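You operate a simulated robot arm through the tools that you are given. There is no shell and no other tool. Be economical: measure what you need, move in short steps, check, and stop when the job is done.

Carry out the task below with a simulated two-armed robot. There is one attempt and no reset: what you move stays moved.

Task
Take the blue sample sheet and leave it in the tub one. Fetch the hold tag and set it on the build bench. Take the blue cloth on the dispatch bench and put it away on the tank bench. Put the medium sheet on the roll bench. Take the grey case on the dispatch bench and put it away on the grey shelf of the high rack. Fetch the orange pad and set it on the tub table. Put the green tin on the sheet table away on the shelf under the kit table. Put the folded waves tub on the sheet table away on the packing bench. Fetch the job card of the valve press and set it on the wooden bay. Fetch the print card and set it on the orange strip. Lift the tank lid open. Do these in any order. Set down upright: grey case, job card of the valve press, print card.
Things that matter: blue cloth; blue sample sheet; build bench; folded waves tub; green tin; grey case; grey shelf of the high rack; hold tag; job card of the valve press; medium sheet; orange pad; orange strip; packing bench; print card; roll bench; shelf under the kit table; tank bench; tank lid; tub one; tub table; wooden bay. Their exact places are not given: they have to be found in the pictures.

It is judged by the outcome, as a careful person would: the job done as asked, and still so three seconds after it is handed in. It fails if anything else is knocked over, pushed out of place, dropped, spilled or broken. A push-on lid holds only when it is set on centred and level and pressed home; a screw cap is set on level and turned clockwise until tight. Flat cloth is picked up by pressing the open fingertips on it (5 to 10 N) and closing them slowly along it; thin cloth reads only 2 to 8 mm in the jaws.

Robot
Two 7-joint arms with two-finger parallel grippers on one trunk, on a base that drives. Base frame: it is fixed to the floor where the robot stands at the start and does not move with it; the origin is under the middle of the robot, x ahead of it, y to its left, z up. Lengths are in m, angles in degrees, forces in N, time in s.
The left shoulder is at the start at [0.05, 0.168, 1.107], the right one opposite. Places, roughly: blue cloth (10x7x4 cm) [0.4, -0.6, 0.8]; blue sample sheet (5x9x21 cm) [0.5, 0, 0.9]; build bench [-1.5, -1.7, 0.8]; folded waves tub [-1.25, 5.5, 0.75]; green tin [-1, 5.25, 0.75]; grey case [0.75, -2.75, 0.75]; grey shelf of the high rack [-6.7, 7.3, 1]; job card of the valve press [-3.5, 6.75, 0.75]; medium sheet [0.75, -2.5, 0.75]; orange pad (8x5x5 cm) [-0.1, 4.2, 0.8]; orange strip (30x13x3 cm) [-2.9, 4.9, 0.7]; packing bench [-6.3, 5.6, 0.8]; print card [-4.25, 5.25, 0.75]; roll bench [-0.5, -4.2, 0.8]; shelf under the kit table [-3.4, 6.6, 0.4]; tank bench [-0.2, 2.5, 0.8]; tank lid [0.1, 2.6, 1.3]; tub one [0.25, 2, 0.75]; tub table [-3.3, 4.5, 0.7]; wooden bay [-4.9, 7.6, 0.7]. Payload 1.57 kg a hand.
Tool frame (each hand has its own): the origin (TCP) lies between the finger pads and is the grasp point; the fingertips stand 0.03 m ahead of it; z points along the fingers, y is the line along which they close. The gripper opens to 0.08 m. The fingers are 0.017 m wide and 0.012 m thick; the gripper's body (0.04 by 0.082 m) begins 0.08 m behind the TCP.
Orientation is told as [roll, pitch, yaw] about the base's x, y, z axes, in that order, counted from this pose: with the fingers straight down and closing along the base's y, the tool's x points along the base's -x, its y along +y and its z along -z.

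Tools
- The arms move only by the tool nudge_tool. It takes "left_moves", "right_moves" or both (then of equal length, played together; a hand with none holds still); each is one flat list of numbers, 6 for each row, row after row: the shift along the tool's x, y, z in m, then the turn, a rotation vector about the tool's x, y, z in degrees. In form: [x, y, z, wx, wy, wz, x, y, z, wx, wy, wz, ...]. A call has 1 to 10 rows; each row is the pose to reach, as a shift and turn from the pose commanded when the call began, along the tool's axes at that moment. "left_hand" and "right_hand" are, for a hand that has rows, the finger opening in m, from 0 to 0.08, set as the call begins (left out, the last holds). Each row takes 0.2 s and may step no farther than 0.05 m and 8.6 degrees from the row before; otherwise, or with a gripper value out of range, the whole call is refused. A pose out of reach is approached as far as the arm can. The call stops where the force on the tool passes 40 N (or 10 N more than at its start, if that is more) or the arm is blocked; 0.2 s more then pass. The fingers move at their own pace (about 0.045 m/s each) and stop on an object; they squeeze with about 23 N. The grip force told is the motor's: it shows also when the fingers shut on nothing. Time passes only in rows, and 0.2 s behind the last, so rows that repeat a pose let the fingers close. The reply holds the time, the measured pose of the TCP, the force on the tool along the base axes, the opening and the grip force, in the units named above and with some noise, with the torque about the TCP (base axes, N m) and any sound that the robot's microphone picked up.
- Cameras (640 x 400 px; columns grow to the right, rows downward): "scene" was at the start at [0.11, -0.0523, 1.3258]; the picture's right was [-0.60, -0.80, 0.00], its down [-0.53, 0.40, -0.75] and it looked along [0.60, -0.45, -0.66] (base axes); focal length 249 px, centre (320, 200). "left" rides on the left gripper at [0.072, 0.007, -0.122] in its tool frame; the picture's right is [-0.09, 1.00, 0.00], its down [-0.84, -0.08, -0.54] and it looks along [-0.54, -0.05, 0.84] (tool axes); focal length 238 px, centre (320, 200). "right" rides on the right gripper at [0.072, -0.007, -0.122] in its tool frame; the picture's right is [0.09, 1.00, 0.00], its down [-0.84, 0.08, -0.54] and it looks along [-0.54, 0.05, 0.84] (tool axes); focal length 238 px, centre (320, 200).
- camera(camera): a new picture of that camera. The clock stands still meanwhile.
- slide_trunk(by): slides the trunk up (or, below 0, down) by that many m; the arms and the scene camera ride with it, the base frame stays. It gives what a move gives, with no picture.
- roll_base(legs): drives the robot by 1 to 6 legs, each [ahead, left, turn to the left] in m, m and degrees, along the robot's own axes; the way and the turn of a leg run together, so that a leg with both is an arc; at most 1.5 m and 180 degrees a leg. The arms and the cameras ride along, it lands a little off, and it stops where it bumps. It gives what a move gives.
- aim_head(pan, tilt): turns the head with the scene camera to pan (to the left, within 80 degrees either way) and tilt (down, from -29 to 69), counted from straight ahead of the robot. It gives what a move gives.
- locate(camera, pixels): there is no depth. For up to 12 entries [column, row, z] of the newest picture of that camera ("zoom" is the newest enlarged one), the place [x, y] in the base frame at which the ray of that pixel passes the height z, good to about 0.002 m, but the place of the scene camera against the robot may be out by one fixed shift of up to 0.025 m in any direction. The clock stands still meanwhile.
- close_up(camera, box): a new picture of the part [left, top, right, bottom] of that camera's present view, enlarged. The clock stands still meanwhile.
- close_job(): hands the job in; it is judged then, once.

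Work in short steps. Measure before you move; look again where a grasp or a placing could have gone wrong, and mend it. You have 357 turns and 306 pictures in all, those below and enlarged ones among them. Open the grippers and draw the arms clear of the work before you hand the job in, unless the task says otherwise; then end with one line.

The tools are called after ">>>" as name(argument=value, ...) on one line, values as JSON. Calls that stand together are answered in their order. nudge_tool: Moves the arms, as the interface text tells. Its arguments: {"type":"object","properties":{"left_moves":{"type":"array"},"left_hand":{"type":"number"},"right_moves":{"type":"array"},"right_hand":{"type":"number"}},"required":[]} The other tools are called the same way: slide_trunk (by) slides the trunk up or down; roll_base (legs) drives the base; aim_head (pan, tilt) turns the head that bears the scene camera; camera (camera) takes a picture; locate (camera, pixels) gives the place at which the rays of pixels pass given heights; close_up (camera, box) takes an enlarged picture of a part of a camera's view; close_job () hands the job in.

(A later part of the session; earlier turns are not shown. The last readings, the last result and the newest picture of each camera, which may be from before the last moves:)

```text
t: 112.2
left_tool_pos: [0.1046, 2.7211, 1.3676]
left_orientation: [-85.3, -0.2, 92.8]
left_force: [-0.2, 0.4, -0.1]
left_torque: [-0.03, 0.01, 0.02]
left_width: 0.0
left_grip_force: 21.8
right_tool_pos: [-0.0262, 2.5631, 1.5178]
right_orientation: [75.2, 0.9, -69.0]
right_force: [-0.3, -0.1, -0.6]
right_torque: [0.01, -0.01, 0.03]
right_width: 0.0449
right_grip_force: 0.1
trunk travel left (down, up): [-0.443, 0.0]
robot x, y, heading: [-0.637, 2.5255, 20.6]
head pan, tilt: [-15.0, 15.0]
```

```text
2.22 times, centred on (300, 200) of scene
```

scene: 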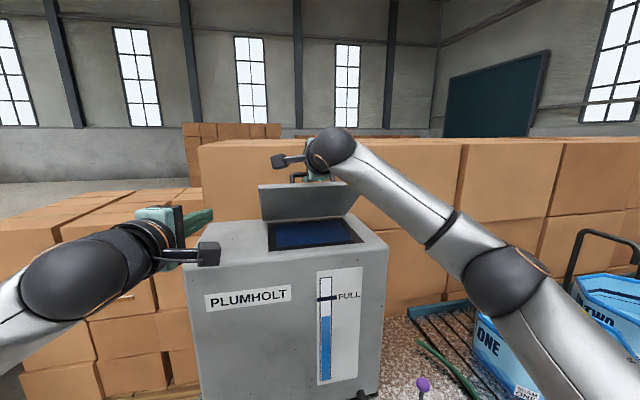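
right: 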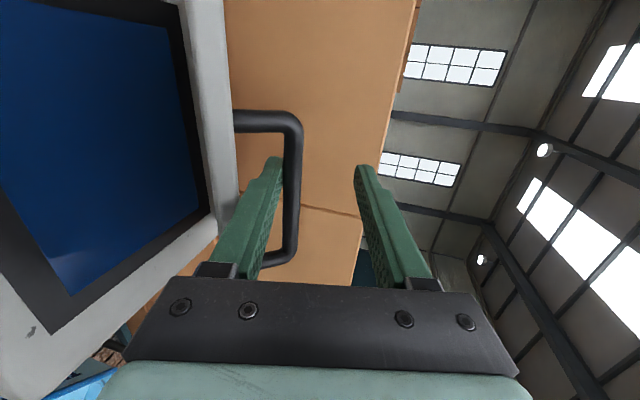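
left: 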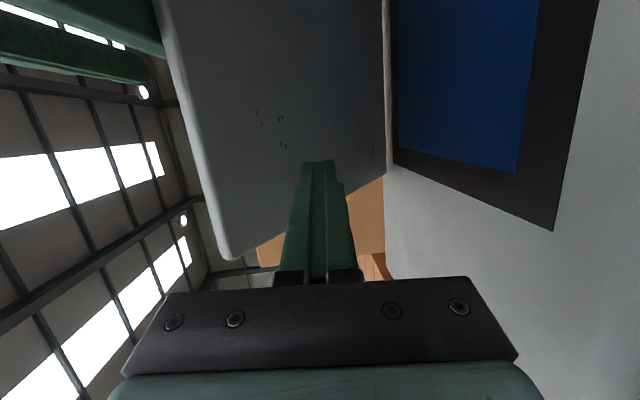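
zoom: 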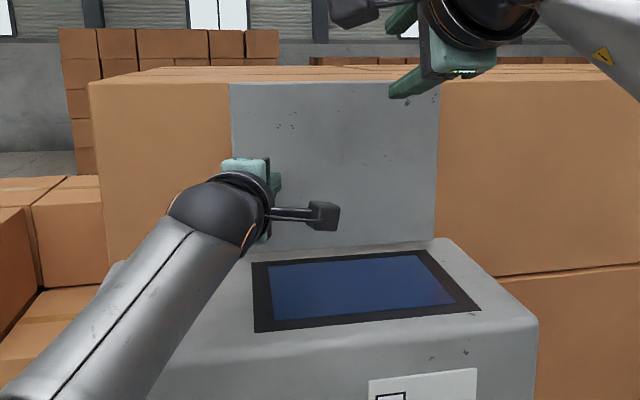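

Force is zero: the lid has gone over. Withdraw the left hand and check that it stays.

>>> nudge_tool(left_moves=[0, 0, -0.04, 0, 0, 0, 0, 0, -0.08, 0, 0, 0, 0, 0, -0.12, 0, 0, 0, 0, 0, -0.16, 0, 0, 0, -0.03, 0, -0.2, 0, 0, 0, -0.06, 0, -0.24, 0, 0, 0])

>>> roll_base(legs=[[-0.3, 0, 0]])

>>> camera(camera="scene")

```text
t: 113.6
left_tool_pos: [-0.1411, 2.77, 1.3883]
left_orientation: [-85.3, -0.3, 92.8]
left_force: [-0.2, 0.9, -0.2]
left_torque: [-0.01, 0.0, -0.06]
left_width: 0.0
left_grip_force: 21.5
right_tool_pos: [-0.0272, 2.5627, 1.5167]
right_orientation: [75.1, 0.9, -68.9]
right_force: [0.4, 0.0, 0.6]
right_torque: [-0.02, -0.04, -0.02]
right_width: 0.0449
right_grip_force: 0.0
trunk travel left (down, up): [-0.443, 0.0]
robot x, y, heading: [-0.639, 2.5263, 20.9]
head pan, tilt: [-15.0, 15.0]
```

```text
t: 115.6
left_tool_pos: [-0.4219, 2.6647, 1.3889]
left_orientation: [-85.5, -0.2, 93.1]
left_force: [0.5, 0.4, -0.5]
left_torque: [0.05, 0.02, 0.0]
left_width: 0.0
left_grip_force: 21.3
right_tool_pos: [-0.3073, 2.4585, 1.5182]
right_orientation: [75.1, 1.0, -68.6]
right_force: [-0.1, -0.4, 0.1]
right_torque: [-0.01, -0.01, -0.02]
right_width: 0.0449
right_grip_force: 0.0
trunk travel left (down, up): [-0.443, 0.0]
robot x, y, heading: [-0.9173, 2.4181, 20.7]
head pan, tilt: [-15.0, 15.0]
```

```text
208 pictures are left
```

scene: 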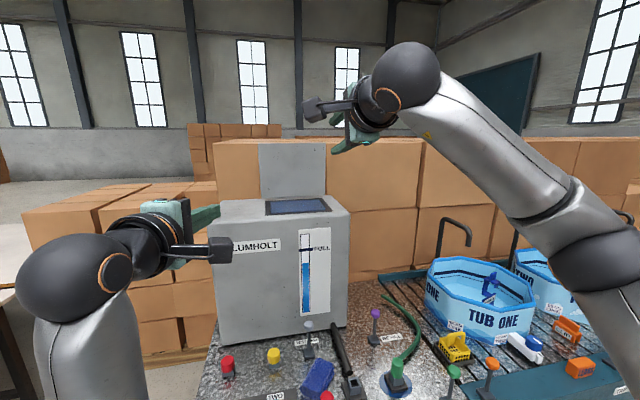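

The lid stands open. Turn both hands back to fingers-down.

>>> nudge_tool(left_moves=[0, 0, -0.01, -8.5, 0, 0, 0, 0, -0.02, -17, 0, 0, 0, 0, -0.03, -25.5, 0, 0, 0, 0, -0.04, -34, 0, 0, 0, 0, -0.05, -42.5, 0, 0, 0, 0, -0.06, -51, 0, 0, 0, 0, -0.07, -59.5, 0, 0, 0, 0, -0.08, -68, 0, 0, 0, 0, -0.09, -76.5, 0, 0, 0, 0, -0.1, -85, 0, 0], right_moves=[0, -0.015, 0, 7.5, 0, 0, 0, -0.03, 0, 15, 0, 0, 0, -0.045, 0, 22.5, 0, 0, 0, -0.06, 0, 30, 0, 0, 0, -0.075, 0, 37.5, 0, 0, 0, -0.09, 0, 45, 0, 0, 0, -0.105, 0, 52.5, 0, 0, 0, -0.12, 0, 60, 0, 0, 0, -0.135, 0, 67.5, 0, 0, 0, -0.15, 0, 75, 0, 0], left_hand=0.08, right_hand=0.08)

>>> slide_trunk(by=-0.168)

>>> aim_head(pan=0, tilt=40)

>>> camera(camera="scene")

```text
t: 118.0
left_tool_pos: [-0.508, 2.7393, 1.4412]
left_orientation: [-7.1, -7.5, 105.8]
left_force: [1.0, -0.5, -0.3]
left_torque: [-0.01, 0.03, 0.0]
left_width: 0.0802
left_grip_force: 0.0
left hand out of reach, approached as far as the arm can: row 3, 4, 5, 6, 7, 8, 9, 10
right_tool_pos: [-0.3435, 2.4471, 1.3727]
right_orientation: [1.8, 0.6, -68.1]
right_force: [1.2, 0.3, -0.4]
right_torque: [0.0, 0.09, -0.01]
right_width: 0.08
right_grip_force: 0.1
right hand out of reach, approached as far as the arm can: row 10
trunk travel left (down, up): [-0.443, 0.0]
robot x, y, heading: [-0.9157, 2.4147, 21.0]
head pan, tilt: [-15.0, 15.0]
stopped in row 10 (left hand): the arm was blocked; the commanded pose is now the measured one
```

```text
t: 119.9
left_tool_pos: [-0.5113, 2.7389, 1.2758]
left_orientation: [-7.3, -7.5, 105.7]
left_force: [1.2, -0.1, 1.2]
left_torque: [0.01, -0.01, 0.0]
left_width: 0.0799
left_grip_force: 0.0
right_tool_pos: [-0.3471, 2.4479, 1.2067]
right_orientation: [2.1, 0.6, -68.1]
right_force: [-0.9, 0.1, -0.1]
right_torque: [0.04, -0.01, 0.0]
right_width: 0.0799
right_grip_force: 0.1
trunk travel left (down, up): [-0.275, 0.168]
robot x, y, heading: [-0.9161, 2.417, 21.0]
head pan, tilt: [-15.0, 15.0]
```

```text
t: 120.8
left_tool_pos: [-0.5111, 2.7381, 1.2753]
left_orientation: [-7.2, -7.6, 105.9]
left_force: [0.3, -0.4, 0.8]
left_torque: [0.03, 0.01, -0.04]
left_width: 0.08
left_grip_force: 0.1
right_tool_pos: [-0.3478, 2.448, 1.2056]
right_orientation: [2.0, 0.5, -68.1]
right_force: [1.0, 0.8, 0.7]
right_torque: [0.02, -0.01, 0.03]
right_width: 0.08
right_grip_force: 0.0
trunk travel left (down, up): [-0.275, 0.168]
robot x, y, heading: [-0.916, 2.417, 20.9]
head pan, tilt: [0.0, 40.0]
```

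```text
207 pictures are left
```

scene: 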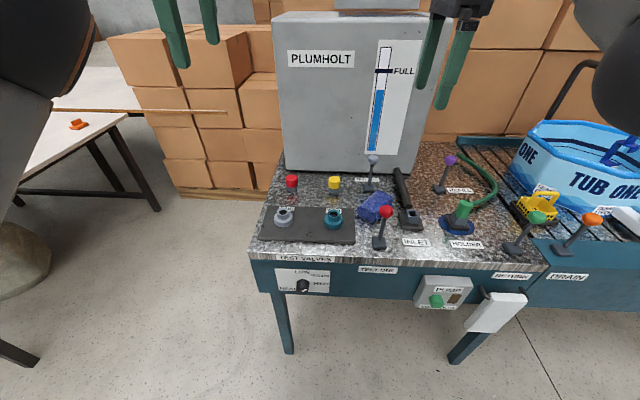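

Bring both hands back to neutral yaw and lower height.

>>> nudge_tool(left_moves=[0, 0, 0.015, 0, 0, 7, 0, 0, 0.03, 0, 0, 14, 0, 0, 0.045, 0, 0, 21, 0, 0, 0.06, 0, 0, 28, 0, 0, 0.075, 0, 0, 35, 0, 0, 0.09, 0, 0, 42, 0, 0, 0.105, 0, 0, 49, 0, 0, 0.12, 0, 0, 56, 0, 0, 0.135, 0, 0, 63, 0, 0, 0.15, 0, 0, 70], right_moves=[0, 0, 0.012, 0, 0, -7, 0, 0, 0.024, 0, 0, -14, 0, 0, 0.036, 0, 0, -21, 0, 0, 0.048, 0, 0, -28, 0, 0, 0.06, 0, 0, -35, 0, 0, 0.072, 0, 0, -42, 0, 0, 0.084, 0, 0, -49, 0, 0, 0.096, 0, 0, -56, 0, 0, 0.108, 0, 0, -63, 0, 0, 0.12, 0, 0, -70])

```text
t: 123.0
left_tool_pos: [-0.4727, 2.7925, 1.1436]
left_orientation: [4.1, -9.3, 35.1]
left_force: [0.5, 0.2, -0.2]
left_torque: [-0.02, 0.0, 0.02]
left_width: 0.0799
left_grip_force: 0.0
left hand out of reach, approached as far as the arm can: row 3, 4, 5, 6, 7, 8, 9, 10
right_tool_pos: [-0.3402, 2.4518, 1.0857]
right_orientation: [1.2, -1.7, 2.0]
right_force: [0.6, -0.1, 0.3]
right_torque: [0.03, -0.04, -0.01]
right_width: 0.0801
right_grip_force: 0.0
trunk travel left (down, up): [-0.275, 0.168]
robot x, y, heading: [-0.9174, 2.4196, 20.9]
head pan, tilt: [0.0, 40.0]
```

Now drive south back to the dispatch bench end for the HOLD tag (fix the left tool tilt first).

>>> nudge_tool(left_moves=[0.03, 0, 0, 2, 4.6, 0, 0.06, 0, 0, 4.1, 9.3, 0])

>>> roll_base(legs=[[-0.05, 0, -92.2], [1.3, 0, 0], [1.2, 0, 0], [0, 0, 31]])

>>> aim_head(pan=-20, tilt=50)

>>> camera(camera="scene")

>>> camera(camera="right")

```text
t: 123.6
left_tool_pos: [-0.5129, 2.7732, 1.14]
left_orientation: [0.3, 0.2, 35.4]
left_force: [-0.5, 0.8, -0.8]
left_torque: [0.02, 0.02, -0.02]
left_width: 0.0801
left_grip_force: 0.1
left hand out of reach, approached as far as the arm can: row 1, 2
right_tool_pos: [-0.3425, 2.4512, 1.0868]
right_orientation: [1.3, -1.7, 1.9]
right_force: [0.5, 0.6, 0.0]
right_torque: [0.02, 0.0, -0.02]
right_width: 0.08
right_grip_force: 0.1
trunk travel left (down, up): [-0.275, 0.168]
robot x, y, heading: [-0.92, 2.4163, 21.1]
head pan, tilt: [0.0, 40.0]
```

```text
t: 141.2
left_tool_pos: [0.2433, -0.1527, 1.14]
left_orientation: [0.4, 0.1, -29.8]
left_force: [0.0, -0.3, 0.0]
left_torque: [0.02, -0.04, -0.04]
left_width: 0.0802
left_grip_force: 0.0
right_tool_pos: [0.0249, -0.4428, 1.0855]
right_orientation: [1.3, -1.7, -63.2]
right_force: [0.1, 0.4, -0.8]
right_torque: [0.01, -0.03, 0.0]
right_width: 0.0802
right_grip_force: 0.1
trunk travel left (down, up): [-0.275, 0.168]
robot x, y, heading: [-0.2503, 0.0664, -43.9]
head pan, tilt: [0.0, 40.0]
```

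```text
t: 142.0
left_tool_pos: [0.2428, -0.1521, 1.1408]
left_orientation: [0.3, 0.2, -29.6]
left_force: [-0.3, 0.3, 0.4]
left_torque: [0.01, -0.03, -0.02]
left_width: 0.0798
left_grip_force: 0.0
right_tool_pos: [0.0234, -0.4441, 1.0866]
right_orientation: [1.3, -1.7, -63.2]
right_force: [0.3, 0.9, -0.3]
right_torque: [-0.05, 0.0, 0.0]
right_width: 0.08
right_grip_force: 0.0
trunk travel left (down, up): [-0.275, 0.168]
robot x, y, heading: [-0.2494, 0.0644, -43.9]
head pan, tilt: [-20.0, 50.0]
```

```text
206 pictures are left
```

scene: 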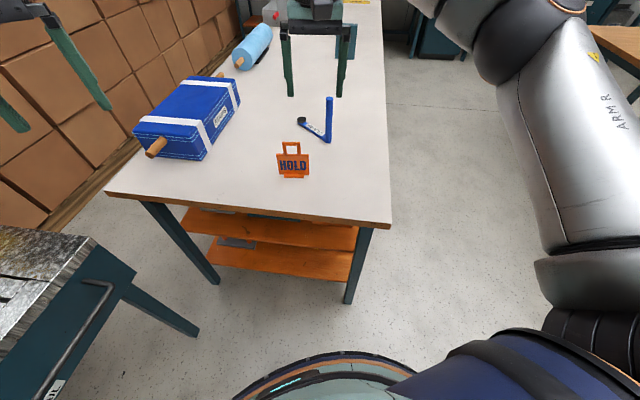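

```text
205 pictures are left
```

right: 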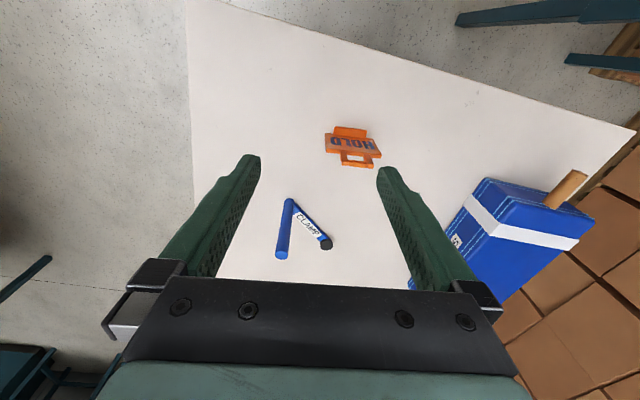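

HOLD tag at (352,143) in the right view. Zoom and locate.

>>> close_up(camera="right", box=[290, 100, 420, 190])

>>> locate(camera="right", pixels=[[335, 130, 0.78], [367, 134, 0.78], [324, 145, 0.82], [382, 152, 0.82], [343, 165, 0.86], [373, 167, 0.86], [343, 165, 0.84], [373, 167, 0.84]])

>>> close_up(camera="scene", box=[260, 130, 350, 190])

>>> locate(camera="scene", pixels=[[283, 178, 0.78], [305, 178, 0.78], [284, 143, 0.86], [300, 143, 0.86], [284, 143, 0.84], [300, 143, 0.84]])

```text
4.44 times, centred on (355, 145) of right
```

zoom: 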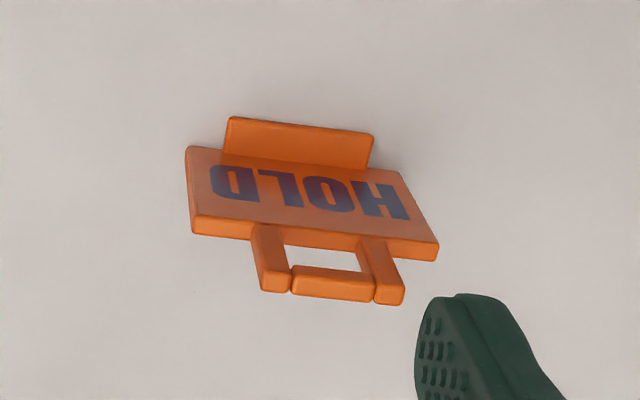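

```text
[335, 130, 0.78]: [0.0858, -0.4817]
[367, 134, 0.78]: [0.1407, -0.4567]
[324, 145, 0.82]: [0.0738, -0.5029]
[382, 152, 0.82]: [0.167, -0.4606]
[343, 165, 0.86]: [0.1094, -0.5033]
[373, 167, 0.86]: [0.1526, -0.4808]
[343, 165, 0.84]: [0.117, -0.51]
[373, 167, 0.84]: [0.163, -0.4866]
```

```text
6.67 times, centred on (305, 160) of scene
```

zoom: 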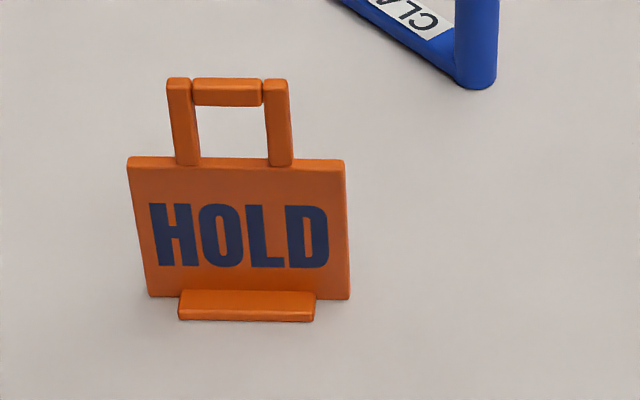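

```text
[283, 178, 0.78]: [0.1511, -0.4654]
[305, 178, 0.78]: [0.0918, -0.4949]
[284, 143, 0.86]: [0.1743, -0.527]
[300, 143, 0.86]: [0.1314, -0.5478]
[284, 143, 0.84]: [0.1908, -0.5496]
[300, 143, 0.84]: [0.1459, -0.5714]
```

The tag's handle frame (≈4.6 cm wide, top z≈0.885 at (0.122,-0.487)) lines up with my finger direction already. Move base 10 cm ahead, then hand above it.

>>> roll_base(legs=[[0.1, 0, 0]])

>>> nudge_tool(right_moves=[0.005, 0.018, 0.04, 0, 0, 0, 0.011, 0.036, 0.08, 0, 0, 0, 0.011, 0.036, 0.1, 0, 0, 0])

>>> camera(camera="right")

```text
t: 143.1
left_tool_pos: [0.3145, -0.2191, 1.1393]
left_orientation: [0.5, 0.2, -29.4]
left_force: [0.3, 0.3, -0.1]
left_torque: [0.04, 0.02, 0.0]
left_width: 0.0801
left_grip_force: 0.0
right_tool_pos: [0.0958, -0.5098, 1.0855]
right_orientation: [1.2, -1.6, -63.0]
right_force: [-0.8, 0.9, 0.4]
right_torque: [0.04, 0.0, -0.03]
right_width: 0.0798
right_grip_force: 0.0
trunk travel left (down, up): [-0.275, 0.168]
robot x, y, heading: [-0.1815, -0.0025, -44.0]
head pan, tilt: [-20.0, 50.0]
```

```text
t: 143.9
left_tool_pos: [0.314, -0.2186, 1.1395]
left_orientation: [0.3, 0.2, -29.5]
left_force: [-0.1, -0.4, -0.5]
left_torque: [-0.02, -0.04, 0.03]
left_width: 0.0799
left_grip_force: 0.1
right_tool_pos: [0.1251, -0.4838, 0.9853]
right_orientation: [1.2, -1.7, -63.1]
right_force: [0.3, -0.4, -0.4]
right_torque: [-0.01, 0.02, -0.02]
right_width: 0.0798
right_grip_force: 0.1
trunk travel left (down, up): [-0.275, 0.168]
robot x, y, heading: [-0.1796, -0.0004, -43.9]
head pan, tilt: [-20.0, 50.0]
```

```text
202 pictures are left
```

right: 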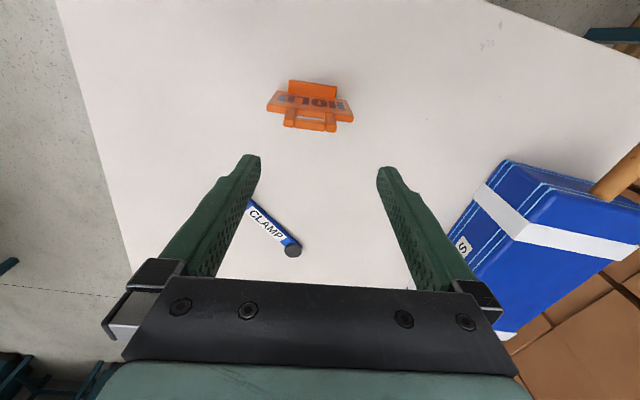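

Fine-locate the handle ends in the zoomed right view.

>>> close_up(camera="right", box=[250, 70, 370, 145])

```text
5.33 times, centred on (310, 108) of right
```

zoom: 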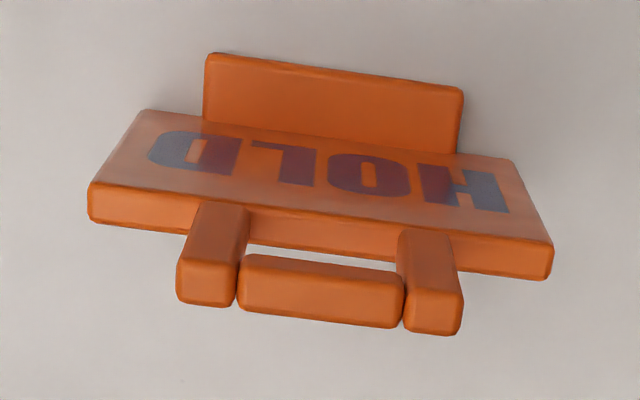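

>>> locate(camera="zoom", pixels=[[178, 280, 0.885], [463, 312, 0.885], [178, 280, 0.87], [463, 312, 0.87], [88, 200, 0.85], [552, 255, 0.85], [205, 55, 0.79], [462, 90, 0.79]])

```text
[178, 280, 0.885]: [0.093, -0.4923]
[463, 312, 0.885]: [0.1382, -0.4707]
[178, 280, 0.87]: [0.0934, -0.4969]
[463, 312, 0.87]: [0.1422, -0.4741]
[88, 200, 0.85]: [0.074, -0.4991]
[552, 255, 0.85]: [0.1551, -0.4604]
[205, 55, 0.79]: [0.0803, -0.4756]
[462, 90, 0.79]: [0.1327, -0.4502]
```

Target (0.115,-0.4815), yaw -64.5; descend to TCP 0.888 and close.

>>> nudge_tool(right_moves=[0.0066, -0.0079, 0.03, 0, 0, 1.4, 0.0066, -0.0079, 0.065, 0, 0, 1.4, 0.0066, -0.0079, 0.097, 0, 0, 1.4, 0.0066, -0.0079, 0.097, 0, 0, 1.4])

>>> camera(camera="right")

```text
t: 144.9
left_tool_pos: [0.3142, -0.2186, 1.14]
left_orientation: [0.3, 0.1, -29.5]
left_force: [0.0, -0.1, 0.2]
left_torque: [-0.02, 0.0, 0.01]
left_width: 0.0801
left_grip_force: 0.0
right_tool_pos: [0.1195, -0.483, 0.8877]
right_orientation: [1.2, -1.8, -64.4]
right_force: [0.2, 0.0, 0.3]
right_torque: [-0.01, -0.01, -0.02]
right_width: 0.08
right_grip_force: 0.1
trunk travel left (down, up): [-0.275, 0.168]
robot x, y, heading: [-0.1777, -0.0025, -44.2]
head pan, tilt: [-20.0, 50.0]
```

```text
200 pictures are left
```

right: 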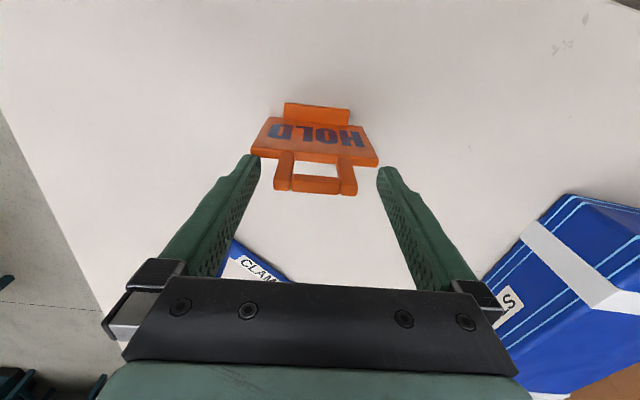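

Handle sits between the fingers. Close and lift slowly.

>>> nudge_tool(right_moves=[0.002, 0, 0, 0, 0, 0, 0.002, 0, 0, 0, 0, 0, 0.002, 0, 0, 0, 0, 0, 0.002, 0, 0, 0, 0, 0], right_hand=0.02)

>>> nudge_tool(right_moves=[0, 0, -0.01, 0, 0, 0, 0, 0, -0.025, 0, 0, 0, 0, 0, -0.05, 0, 0, 0, 0, 0, -0.08, 0, 0, 0, 0, 0, -0.12, 0, 0, 0, 0, 0, -0.16, 0, 0, 0, 0, 0, -0.2, 0, 0, 0])

>>> camera(camera="right")

```text
t: 145.9
left_tool_pos: [0.3138, -0.2187, 1.1408]
left_orientation: [0.3, 0.1, -29.5]
left_force: [-0.3, 0.0, 0.9]
left_torque: [0.0, 0.0, 0.02]
left_width: 0.0802
left_grip_force: 0.0
right_tool_pos: [0.1183, -0.4813, 0.888]
right_orientation: [1.2, -1.7, -64.5]
right_force: [-1.3, -0.8, 3.1]
right_torque: [-0.1, 0.26, -0.05]
right_width: 0.0475
right_grip_force: 22.7
trunk travel left (down, up): [-0.275, 0.168]
robot x, y, heading: [-0.1789, -0.0031, -43.9]
head pan, tilt: [-20.0, 50.0]
```

```text
t: 147.5
left_tool_pos: [0.3137, -0.2185, 1.1398]
left_orientation: [0.2, 0.1, -29.5]
left_force: [0.1, 0.7, 0.1]
left_torque: [0.01, -0.03, -0.01]
left_width: 0.0801
left_grip_force: 0.0
right_tool_pos: [0.1116, -0.4802, 1.0893]
right_orientation: [1.3, -1.6, -64.4]
right_force: [-0.1, 0.4, -0.3]
right_torque: [-0.02, 0.01, 0.02]
right_width: 0.0476
right_grip_force: 23.2
trunk travel left (down, up): [-0.275, 0.168]
robot x, y, heading: [-0.1805, -0.0057, -44.0]
head pan, tilt: [-20.0, 50.0]
```

```text
199 pictures are left
```

right: 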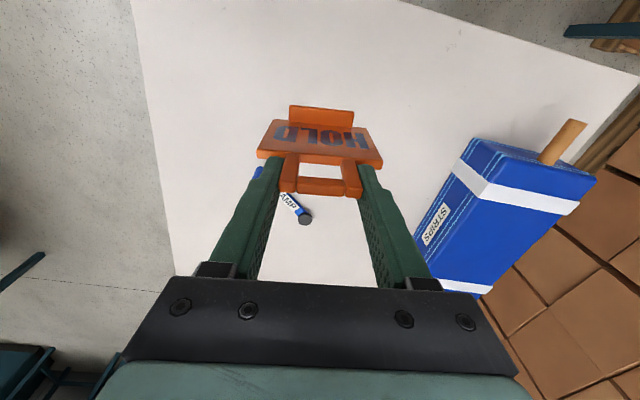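

HOLD tag held (base 0.108 m below TCP). Back off, turn toward the build bench and drive 1.1 m.

>>> roll_base(legs=[[-0.15, 0, 0], [0, -0.0, -84], [0, -0.1, 0], [1.1, 0, 0]])

>>> aim_head(pan=0, tilt=35)

>>> camera(camera="scene")

```text
t: 158.4
left_tool_pos: [-1.2388, -1.1575, 1.1392]
left_orientation: [0.3, 0.1, -115.9]
left_force: [-0.3, 0.1, 0.2]
left_torque: [0.0, 0.02, 0.01]
left_width: 0.0802
left_grip_force: 0.1
right_tool_pos: [-1.514, -0.9718, 1.0896]
right_orientation: [1.3, -1.5, -151.0]
right_force: [0.8, -1.0, -0.7]
right_torque: [0.01, -0.02, -0.02]
right_width: 0.0475
right_grip_force: 22.8
trunk travel left (down, up): [-0.275, 0.168]
robot x, y, heading: [-1.0585, -0.65, -130.2]
head pan, tilt: [-20.0, 50.0]
```

```text
t: 159.3
left_tool_pos: [-1.2391, -1.1576, 1.1406]
left_orientation: [0.3, 0.1, -115.9]
left_force: [-0.6, -0.9, -0.3]
left_torque: [0.01, -0.01, -0.01]
left_width: 0.0801
left_grip_force: 0.0
right_tool_pos: [-1.5145, -0.9726, 1.0881]
right_orientation: [1.2, -1.6, -150.9]
right_force: [-0.1, -0.3, -0.3]
right_torque: [-0.02, 0.03, 0.02]
right_width: 0.0474
right_grip_force: 23.4
trunk travel left (down, up): [-0.275, 0.168]
robot x, y, heading: [-1.057, -0.6512, -130.4]
head pan, tilt: [0.0, 35.0]
```

```text
198 pictures are left
```

scene: 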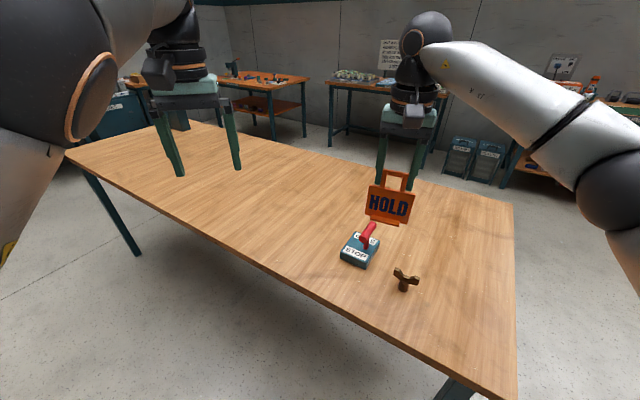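

The wooden bench ahead matches the build bench. Locate its near edge and free area.

>>> locate(camera="scene", pixels=[[270, 268, 0.78], [350, 320, 0.78], [515, 205, 0.78], [65, 152, 0.78], [360, 245, 0.78], [300, 215, 0.78], [340, 195, 0.78], [195, 122, 0.78]])

```text
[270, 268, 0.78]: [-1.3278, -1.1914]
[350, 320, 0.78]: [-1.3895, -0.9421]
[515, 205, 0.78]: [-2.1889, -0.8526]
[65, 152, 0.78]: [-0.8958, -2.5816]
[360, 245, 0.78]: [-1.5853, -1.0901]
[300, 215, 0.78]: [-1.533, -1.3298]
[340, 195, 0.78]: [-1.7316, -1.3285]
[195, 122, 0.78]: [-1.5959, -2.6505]
```

Strafe along the bench by ~0.25 m so the tag is over a free area left of the STOP switch, then check.

>>> roll_base(legs=[[0.147, 0.2, 0]])

>>> camera(camera="right")

>>> camera(camera="scene")

```text
t: 161.1
left_tool_pos: [-1.1827, -1.3993, 1.1401]
left_orientation: [0.2, 0.2, -115.6]
left_force: [-0.5, 0.2, 0.0]
left_torque: [0.02, -0.03, -0.02]
left_width: 0.08
left_grip_force: 0.0
right_tool_pos: [-1.4569, -1.2142, 1.0879]
right_orientation: [1.3, -1.6, -150.6]
right_force: [0.7, -0.1, -0.4]
right_torque: [0.0, 0.02, 0.02]
right_width: 0.0473
right_grip_force: 23.3
trunk travel left (down, up): [-0.275, 0.168]
robot x, y, heading: [-0.9977, -0.8941, -129.8]
head pan, tilt: [0.0, 35.0]
```

```text
197 pictures are left
```

right: 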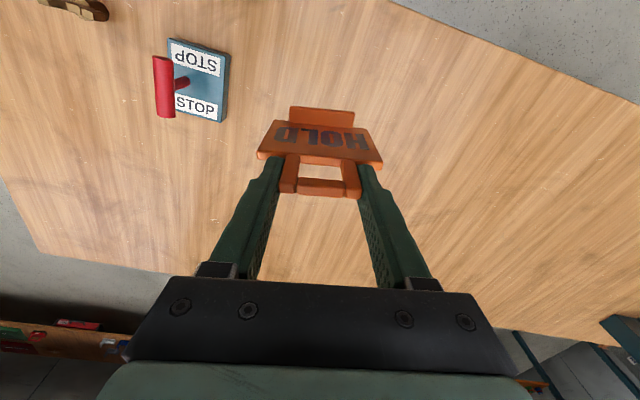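

```text
196 pictures are left
```

scene: 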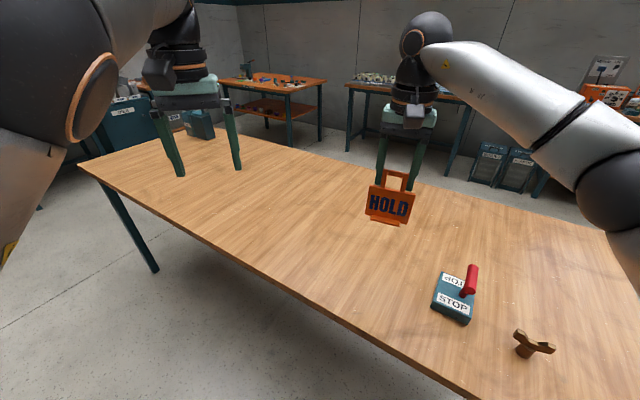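

Clear wood below. Lower the tag to the bench.

>>> nudge_tool(right_moves=[0, 0, 0.04, 0, 0, 0, 0, 0, 0.08, 0, 0, 0, 0, 0, 0.12, 0, 0, 0, 0, 0, 0.15, 0, 0, 0, 0, 0, 0.175, 0, 0, 0, 0, 0, 0.19, 0, 0, 0])

>>> nudge_tool(right_moves=[0, 0, 0.004, 0, 0, 0, 0, 0, 0.008, 0, 0, 0, 0, 0, 0.012, 0, 0, 0, 0, 0, 0.016, 0, 0, 0])

>>> camera(camera="right")

```text
t: 162.5
left_tool_pos: [-1.1817, -1.3976, 1.1397]
left_orientation: [0.2, 0.0, -115.6]
left_force: [-0.6, 0.0, -0.2]
left_torque: [-0.01, -0.02, -0.03]
left_width: 0.0802
left_grip_force: 0.1
right_tool_pos: [-1.4615, -1.2219, 0.9003]
right_orientation: [1.2, -1.8, -150.7]
right_force: [0.1, 0.4, -0.1]
right_torque: [0.01, 0.0, 0.02]
right_width: 0.0474
right_grip_force: 23.2
trunk travel left (down, up): [-0.275, 0.168]
robot x, y, heading: [-0.9994, -0.8935, -130.1]
head pan, tilt: [0.0, 35.0]
```

```text
t: 163.5
left_tool_pos: [-1.1803, -1.398, 1.1411]
left_orientation: [0.2, -0.1, -115.6]
left_force: [0.0, -0.6, -0.3]
left_torque: [0.02, -0.02, -0.02]
left_width: 0.0799
left_grip_force: 0.0
right_tool_pos: [-1.4612, -1.2207, 0.8886]
right_orientation: [1.4, -2.1, -150.6]
right_force: [1.1, 1.0, 20.9]
right_torque: [0.82, 0.16, -0.06]
right_width: 0.0479
right_grip_force: 22.9
trunk travel left (down, up): [-0.275, 0.168]
robot x, y, heading: [-1.0018, -0.8936, -130.0]
head pan, tilt: [0.0, 35.0]
```

```text
195 pictures are left
```

right: 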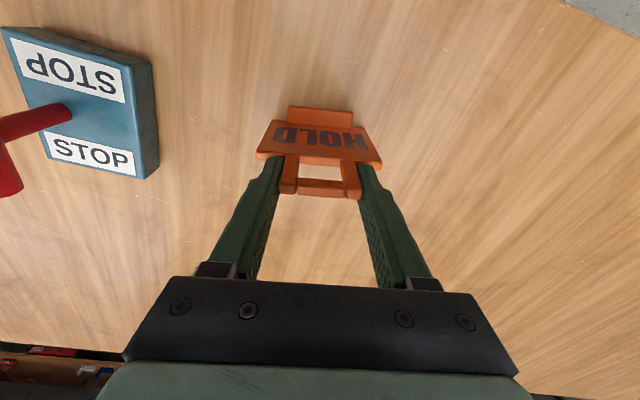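

Down at 0.8886 (21 N). Ease up 3 mm, open, lift.

>>> nudge_tool(right_moves=[0, 0, -0.004, 0, 0, 0, 0, 0, -0.004, 0, 0, 0])

>>> nudge_tool(right_moves=[0, 0, 0, 0, 0, 0, 0, 0, 0, 0, 0, 0, 0, 0, 0, 0, 0, 0, 0, 0, 0, 0, 0, 0], right_hand=0.08)

>>> nudge_tool(right_moves=[0, 0, -0.02, 0, 0, 0, 0, 0, -0.05, 0, 0, 0, 0, 0, -0.09, 0, 0, 0, 0, 0, -0.13, 0, 0, 0, 0, 0, -0.17, 0, 0, 0, 0, 0, -0.2, 0, 0, 0])

>>> camera(camera="right")

```text
t: 164.1
left_tool_pos: [-1.1813, -1.398, 1.1406]
left_orientation: [0.3, 0.1, -115.6]
left_force: [0.0, 0.3, -0.7]
left_torque: [0.01, 0.02, 0.03]
left_width: 0.08
left_grip_force: 0.0
right_tool_pos: [-1.4599, -1.2209, 0.8884]
right_orientation: [1.3, -1.8, -150.6]
right_force: [-3.8, -3.5, 15.6]
right_torque: [0.33, 0.63, 0.17]
right_width: 0.0475
right_grip_force: 23.3
trunk travel left (down, up): [-0.275, 0.168]
robot x, y, heading: [-0.9996, -0.8903, -130.0]
head pan, tilt: [0.0, 35.0]
```

```text
t: 165.1
left_tool_pos: [-1.1826, -1.3984, 1.1409]
left_orientation: [0.4, 0.0, -115.6]
left_force: [0.4, 0.3, 0.9]
left_torque: [-0.01, 0.05, 0.01]
left_width: 0.0802
left_grip_force: 0.0
right_tool_pos: [-1.4598, -1.2196, 0.8866]
right_orientation: [1.1, -1.6, -150.6]
right_force: [0.2, -0.7, 5.0]
right_torque: [0.15, 0.06, -0.02]
right_width: 0.0795
right_grip_force: 0.1
trunk travel left (down, up): [-0.275, 0.168]
robot x, y, heading: [-0.9997, -0.889, -129.9]
head pan, tilt: [0.0, 35.0]
```

```text
t: 166.5
left_tool_pos: [-1.1798, -1.3978, 1.1392]
left_orientation: [0.3, 0.1, -115.6]
left_force: [0.1, 0.3, 0.2]
left_torque: [0.01, 0.03, -0.02]
left_width: 0.0801
left_grip_force: 0.1
right_tool_pos: [-1.4562, -1.2143, 1.0885]
right_orientation: [1.2, -1.6, -150.7]
right_force: [0.3, 0.3, -1.1]
right_torque: [-0.01, -0.05, 0.03]
right_width: 0.0799
right_grip_force: 0.0
trunk travel left (down, up): [-0.275, 0.168]
robot x, y, heading: [-1.0007, -0.8888, -129.7]
head pan, tilt: [0.0, 35.0]
```

```text
194 pictures are left
```

right: 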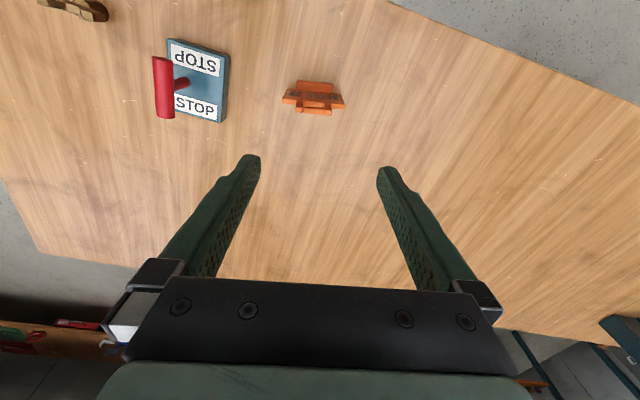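

HOLD tag stands on the build bench. Now to the far end of the dispatch bench: back off, turn to face it and strafe right along it.

>>> nudge_tool(right_moves=[0.04, 0, -0.02, 0, 0, 0, 0.08, 0, -0.04, 0, 0, 0, 0.12, 0, -0.06, 0, 0, 0, 0.15, 0, -0.08, 0, 0, 0], left_moves=[0.04, 0, 0, 0, 0, 0, 0.08, 0, 0, 0, 0, 0, 0.12, 0, 0, 0, 0, 0, 0.15, 0, 0, 0, 0, 0])

>>> roll_base(legs=[[-0.4, 0, 0], [0, 0, 148], [0, -1.3, 0]])

>>> aim_head(pan=-25, tilt=30)

>>> camera(camera="scene")

```text
t: 167.5
left_tool_pos: [-1.0936, -1.3702, 1.176]
left_orientation: [0.1, 0.9, -115.5]
left_force: [1.1, 0.0, 0.3]
left_torque: [0.0, -0.01, -0.04]
left_width: 0.0801
left_grip_force: 0.1
left hand out of reach, approached as far as the arm can: row 1, 2, 3, 4
right_tool_pos: [-1.3274, -1.1379, 1.1632]
right_orientation: [1.1, -1.7, -150.7]
right_force: [0.9, 0.5, 0.3]
right_torque: [0.03, -0.01, -0.02]
right_width: 0.0799
right_grip_force: 0.1
trunk travel left (down, up): [-0.275, 0.168]
robot x, y, heading: [-1.0008, -0.8883, -129.9]
head pan, tilt: [0.0, 35.0]
```

```text
t: 182.2
left_tool_pos: [0.0026, -1.4415, 1.1777]
left_orientation: [0.4, 0.6, 31.6]
left_force: [-0.6, -0.2, -0.4]
left_torque: [0.01, 0.0, -0.02]
left_width: 0.0799
left_grip_force: 0.1
right_tool_pos: [0.0731, -1.7629, 1.1627]
right_orientation: [1.1, -1.6, -3.3]
right_force: [0.9, 0.0, 0.0]
right_torque: [0.02, -0.03, 0.0]
right_width: 0.0797
right_grip_force: 0.0
trunk travel left (down, up): [-0.275, 0.168]
robot x, y, heading: [-0.338, -1.7911, 16.8]
head pan, tilt: [0.0, 35.0]
```

```text
t: 183.1
left_tool_pos: [0.0008, -1.4398, 1.1768]
left_orientation: [0.3, 0.8, 31.6]
left_force: [-0.1, -0.7, -1.0]
left_torque: [-0.01, -0.02, 0.03]
left_width: 0.0798
left_grip_force: 0.0
right_tool_pos: [0.072, -1.7629, 1.1619]
right_orientation: [1.1, -1.6, -3.4]
right_force: [0.3, 0.3, -0.3]
right_torque: [0.02, 0.03, 0.0]
right_width: 0.0798
right_grip_force: 0.1
trunk travel left (down, up): [-0.275, 0.168]
robot x, y, heading: [-0.3341, -1.7924, 17.1]
head pan, tilt: [-25.0, 30.0]
```

```text
193 pictures are left
```

scene: 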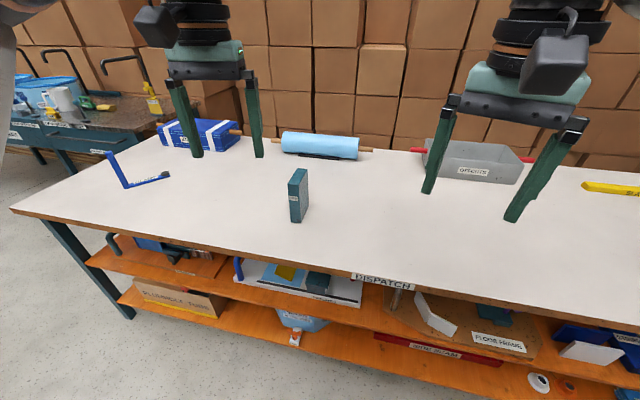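

Continue right along the bench by 0.8 m and look.

>>> roll_base(legs=[[0, -0.8, 0]])

>>> aim_head(pan=-10, tilt=32)

>>> camera(camera="scene")

```text
t: 187.3
left_tool_pos: [0.2358, -2.1985, 1.1763]
left_orientation: [0.1, 0.8, 31.8]
left_force: [-0.1, -0.5, 0.7]
left_torque: [0.01, 0.0, -0.03]
left_width: 0.0801
left_grip_force: 0.0
right_tool_pos: [0.3078, -2.5196, 1.163]
right_orientation: [1.1, -1.6, -3.3]
right_force: [-0.5, 0.8, -0.2]
right_torque: [-0.01, -0.02, 0.02]
right_width: 0.08
right_grip_force: 0.1
trunk travel left (down, up): [-0.275, 0.168]
robot x, y, heading: [-0.1043, -2.5485, 16.9]
head pan, tilt: [-25.0, 30.0]
```

```text
t: 188.1
left_tool_pos: [0.2362, -2.1972, 1.1739]
left_orientation: [0.1, 1.1, 31.6]
left_force: [0.0, -0.3, -0.2]
left_torque: [0.0, -0.04, 0.0]
left_width: 0.0799
left_grip_force: 0.1
right_tool_pos: [0.3081, -2.5191, 1.1633]
right_orientation: [1.3, -1.6, -3.3]
right_force: [0.2, -0.1, -0.5]
right_torque: [0.01, -0.01, 0.0]
right_width: 0.0798
right_grip_force: 0.1
trunk travel left (down, up): [-0.275, 0.168]
robot x, y, heading: [-0.1029, -2.5498, 17.1]
head pan, tilt: [-10.0, 32.0]
```

```text
192 pictures are left
```

scene: 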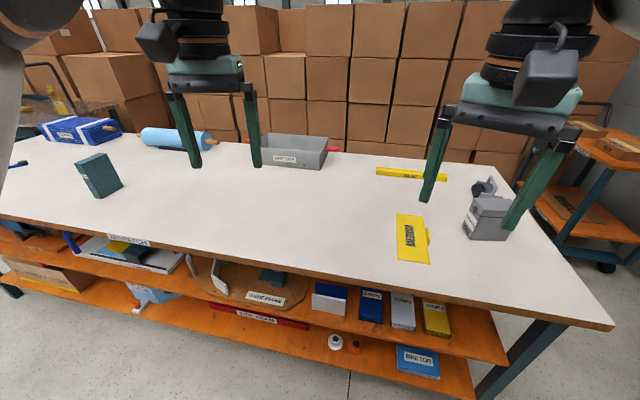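

Zoom on the yellow "MEDIUM" item at (412,238) and the grey case at (488,215).

>>> close_up(camera="scene", box=[370, 150, 550, 280])

>>> camera(camera="right")

>>> locate(camera="scene", pixels=[[397, 215, 0.78], [424, 218, 0.78], [428, 262, 0.78], [399, 258, 0.78], [466, 234, 0.78], [505, 240, 0.78], [488, 190, 0.85], [430, 288, 0.78], [612, 325, 0.78]])

```text
3.08 times, centred on (460, 215) of scene
```

zoom: 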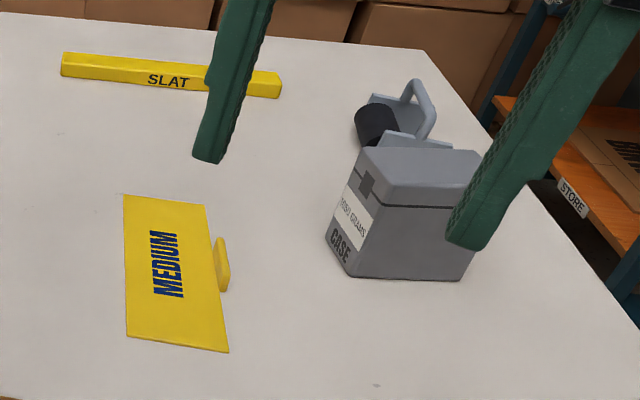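

```text
190 pictures are left
```

right: 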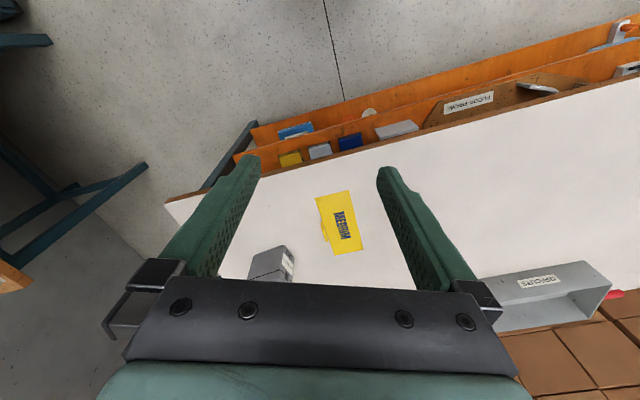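

```text
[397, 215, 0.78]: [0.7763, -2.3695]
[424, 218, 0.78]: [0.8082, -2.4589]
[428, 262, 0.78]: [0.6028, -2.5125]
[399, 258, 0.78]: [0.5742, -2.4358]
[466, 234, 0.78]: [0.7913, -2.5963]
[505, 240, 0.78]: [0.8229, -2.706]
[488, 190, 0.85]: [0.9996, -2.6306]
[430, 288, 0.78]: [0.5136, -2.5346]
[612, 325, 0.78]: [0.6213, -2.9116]
```

The medium sheet lies flat with a raised tab; the case stands beside. Move 0.2 ahead and 0.12 right, raising nothing.

>>> roll_base(legs=[[0.2, -0.14, 0]])

>>> camera(camera="scene")

>>> camera(camera="right")

>>> camera(camera="left")

```text
t: 189.9
left_tool_pos: [0.4647, -2.2682, 1.1739]
left_orientation: [0.2, 1.1, 31.9]
left_force: [-0.7, 0.0, -0.4]
left_torque: [0.01, 0.01, -0.01]
left_width: 0.0801
left_grip_force: 0.0
right_tool_pos: [0.5362, -2.5892, 1.1626]
right_orientation: [1.1, -1.6, -3.2]
right_force: [-0.4, -1.3, -0.9]
right_torque: [0.01, 0.0, 0.02]
right_width: 0.0801
right_grip_force: 0.1
trunk travel left (down, up): [-0.275, 0.168]
robot x, y, heading: [0.1275, -2.6192, 17.5]
head pan, tilt: [-10.0, 32.0]
```

```text
189 pictures are left
```

scene: 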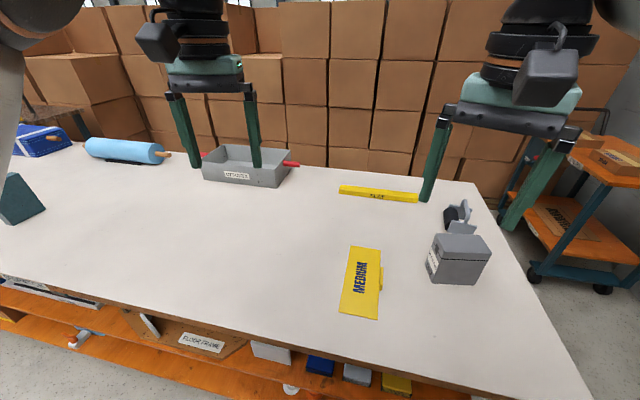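

```text
188 pictures are left
```

right: 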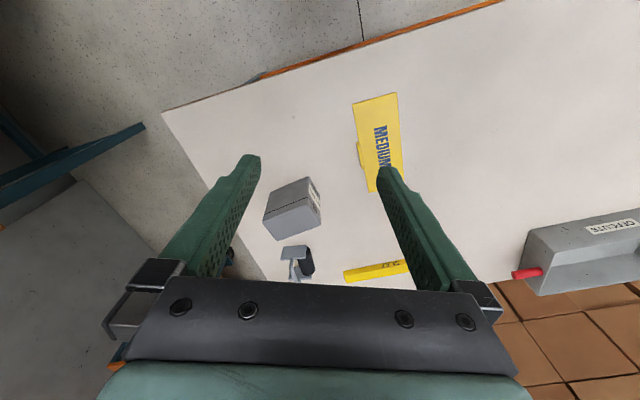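

```text
187 pictures are left
```

left: 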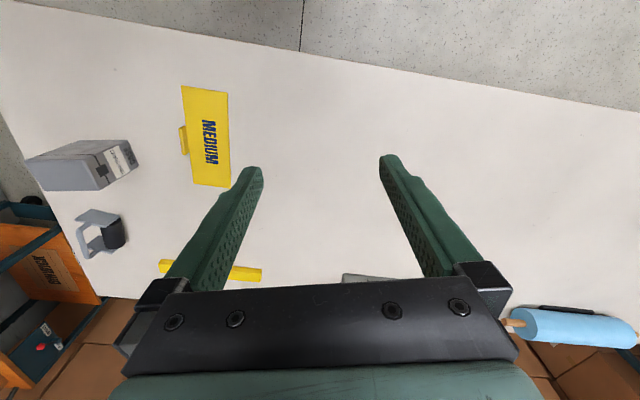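

Zoom for shapes: the sheet's tab and the grey case.

>>> close_up(camera="right", box=[240, 80, 420, 290])

>>> close_up(camera="left", box=[20, 70, 250, 270])

>>> close_up(camera="scene", box=[320, 190, 510, 330])

```text
1.90 times, centred on (330, 185) of right
```

zoom: 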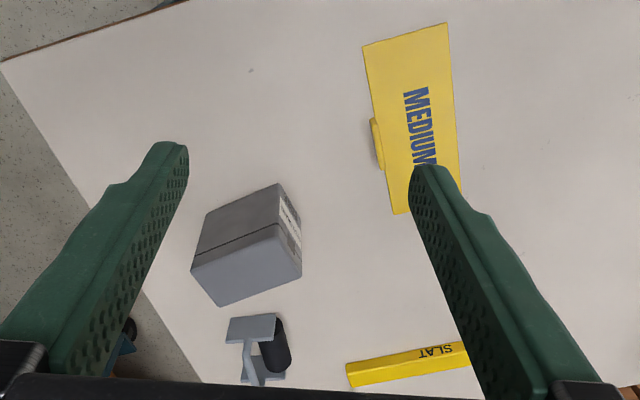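

```text
2.00 times, centred on (135, 170) of left
```

zoom: 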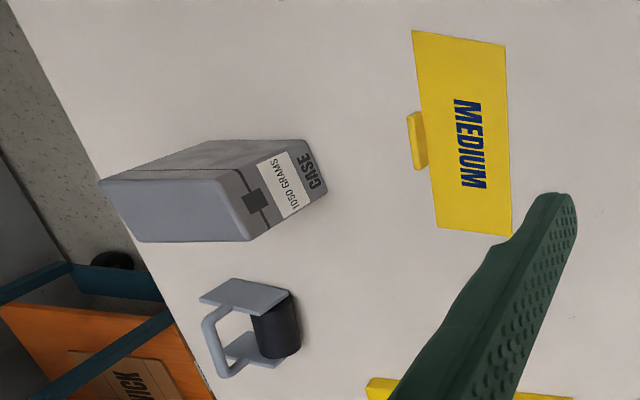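

```text
2.86 times, centred on (415, 260) of scene
```

zoom: 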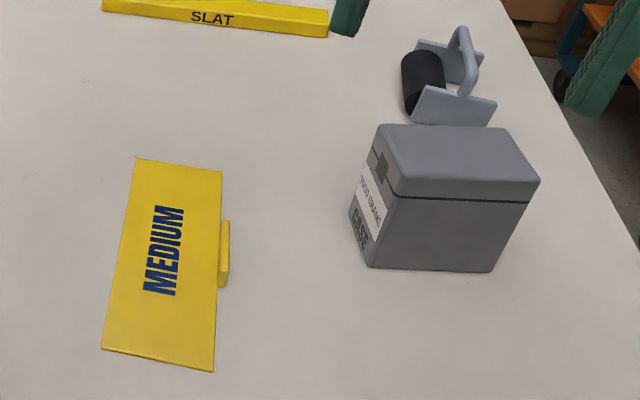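

Measure the case: bottom corners at z 0.78 and top corners at a guessed height.

>>> locate(camera="right", pixels=[[269.5, 191.8, 0.78], [308.9, 177.1, 0.78], [321, 203.4, 0.78], [261.6, 220.8, 0.88], [306.3, 198.2, 0.88], [320.5, 219.2, 0.88], [277.4, 240.3, 0.88], [261.6, 220.8, 0.86], [306.3, 198.2, 0.86], [357, 145, 0.79], [361, 165, 0.79]])

>>> locate(camera="left", pixels=[[183, 126, 0.79], [190, 154, 0.79], [180, 126, 0.8], [186, 156, 0.8], [181, 85, 0.78], [228, 93, 0.78], [231, 187, 0.78], [194, 183, 0.78]])

```text
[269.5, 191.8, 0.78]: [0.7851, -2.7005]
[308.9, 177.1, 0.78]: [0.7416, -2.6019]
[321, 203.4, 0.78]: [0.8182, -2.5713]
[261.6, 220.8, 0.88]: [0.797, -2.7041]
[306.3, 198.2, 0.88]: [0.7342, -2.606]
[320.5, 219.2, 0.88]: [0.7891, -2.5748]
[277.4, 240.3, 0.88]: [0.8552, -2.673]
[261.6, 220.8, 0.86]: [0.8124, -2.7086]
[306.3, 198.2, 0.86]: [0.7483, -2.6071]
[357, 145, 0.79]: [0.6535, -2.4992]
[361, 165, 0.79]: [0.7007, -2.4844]
```

```text
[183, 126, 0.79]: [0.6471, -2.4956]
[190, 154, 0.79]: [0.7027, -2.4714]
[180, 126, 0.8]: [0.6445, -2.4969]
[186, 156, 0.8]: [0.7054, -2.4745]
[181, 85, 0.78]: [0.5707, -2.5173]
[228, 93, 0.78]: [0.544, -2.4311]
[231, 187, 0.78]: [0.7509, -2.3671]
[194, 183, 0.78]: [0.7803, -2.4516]
```

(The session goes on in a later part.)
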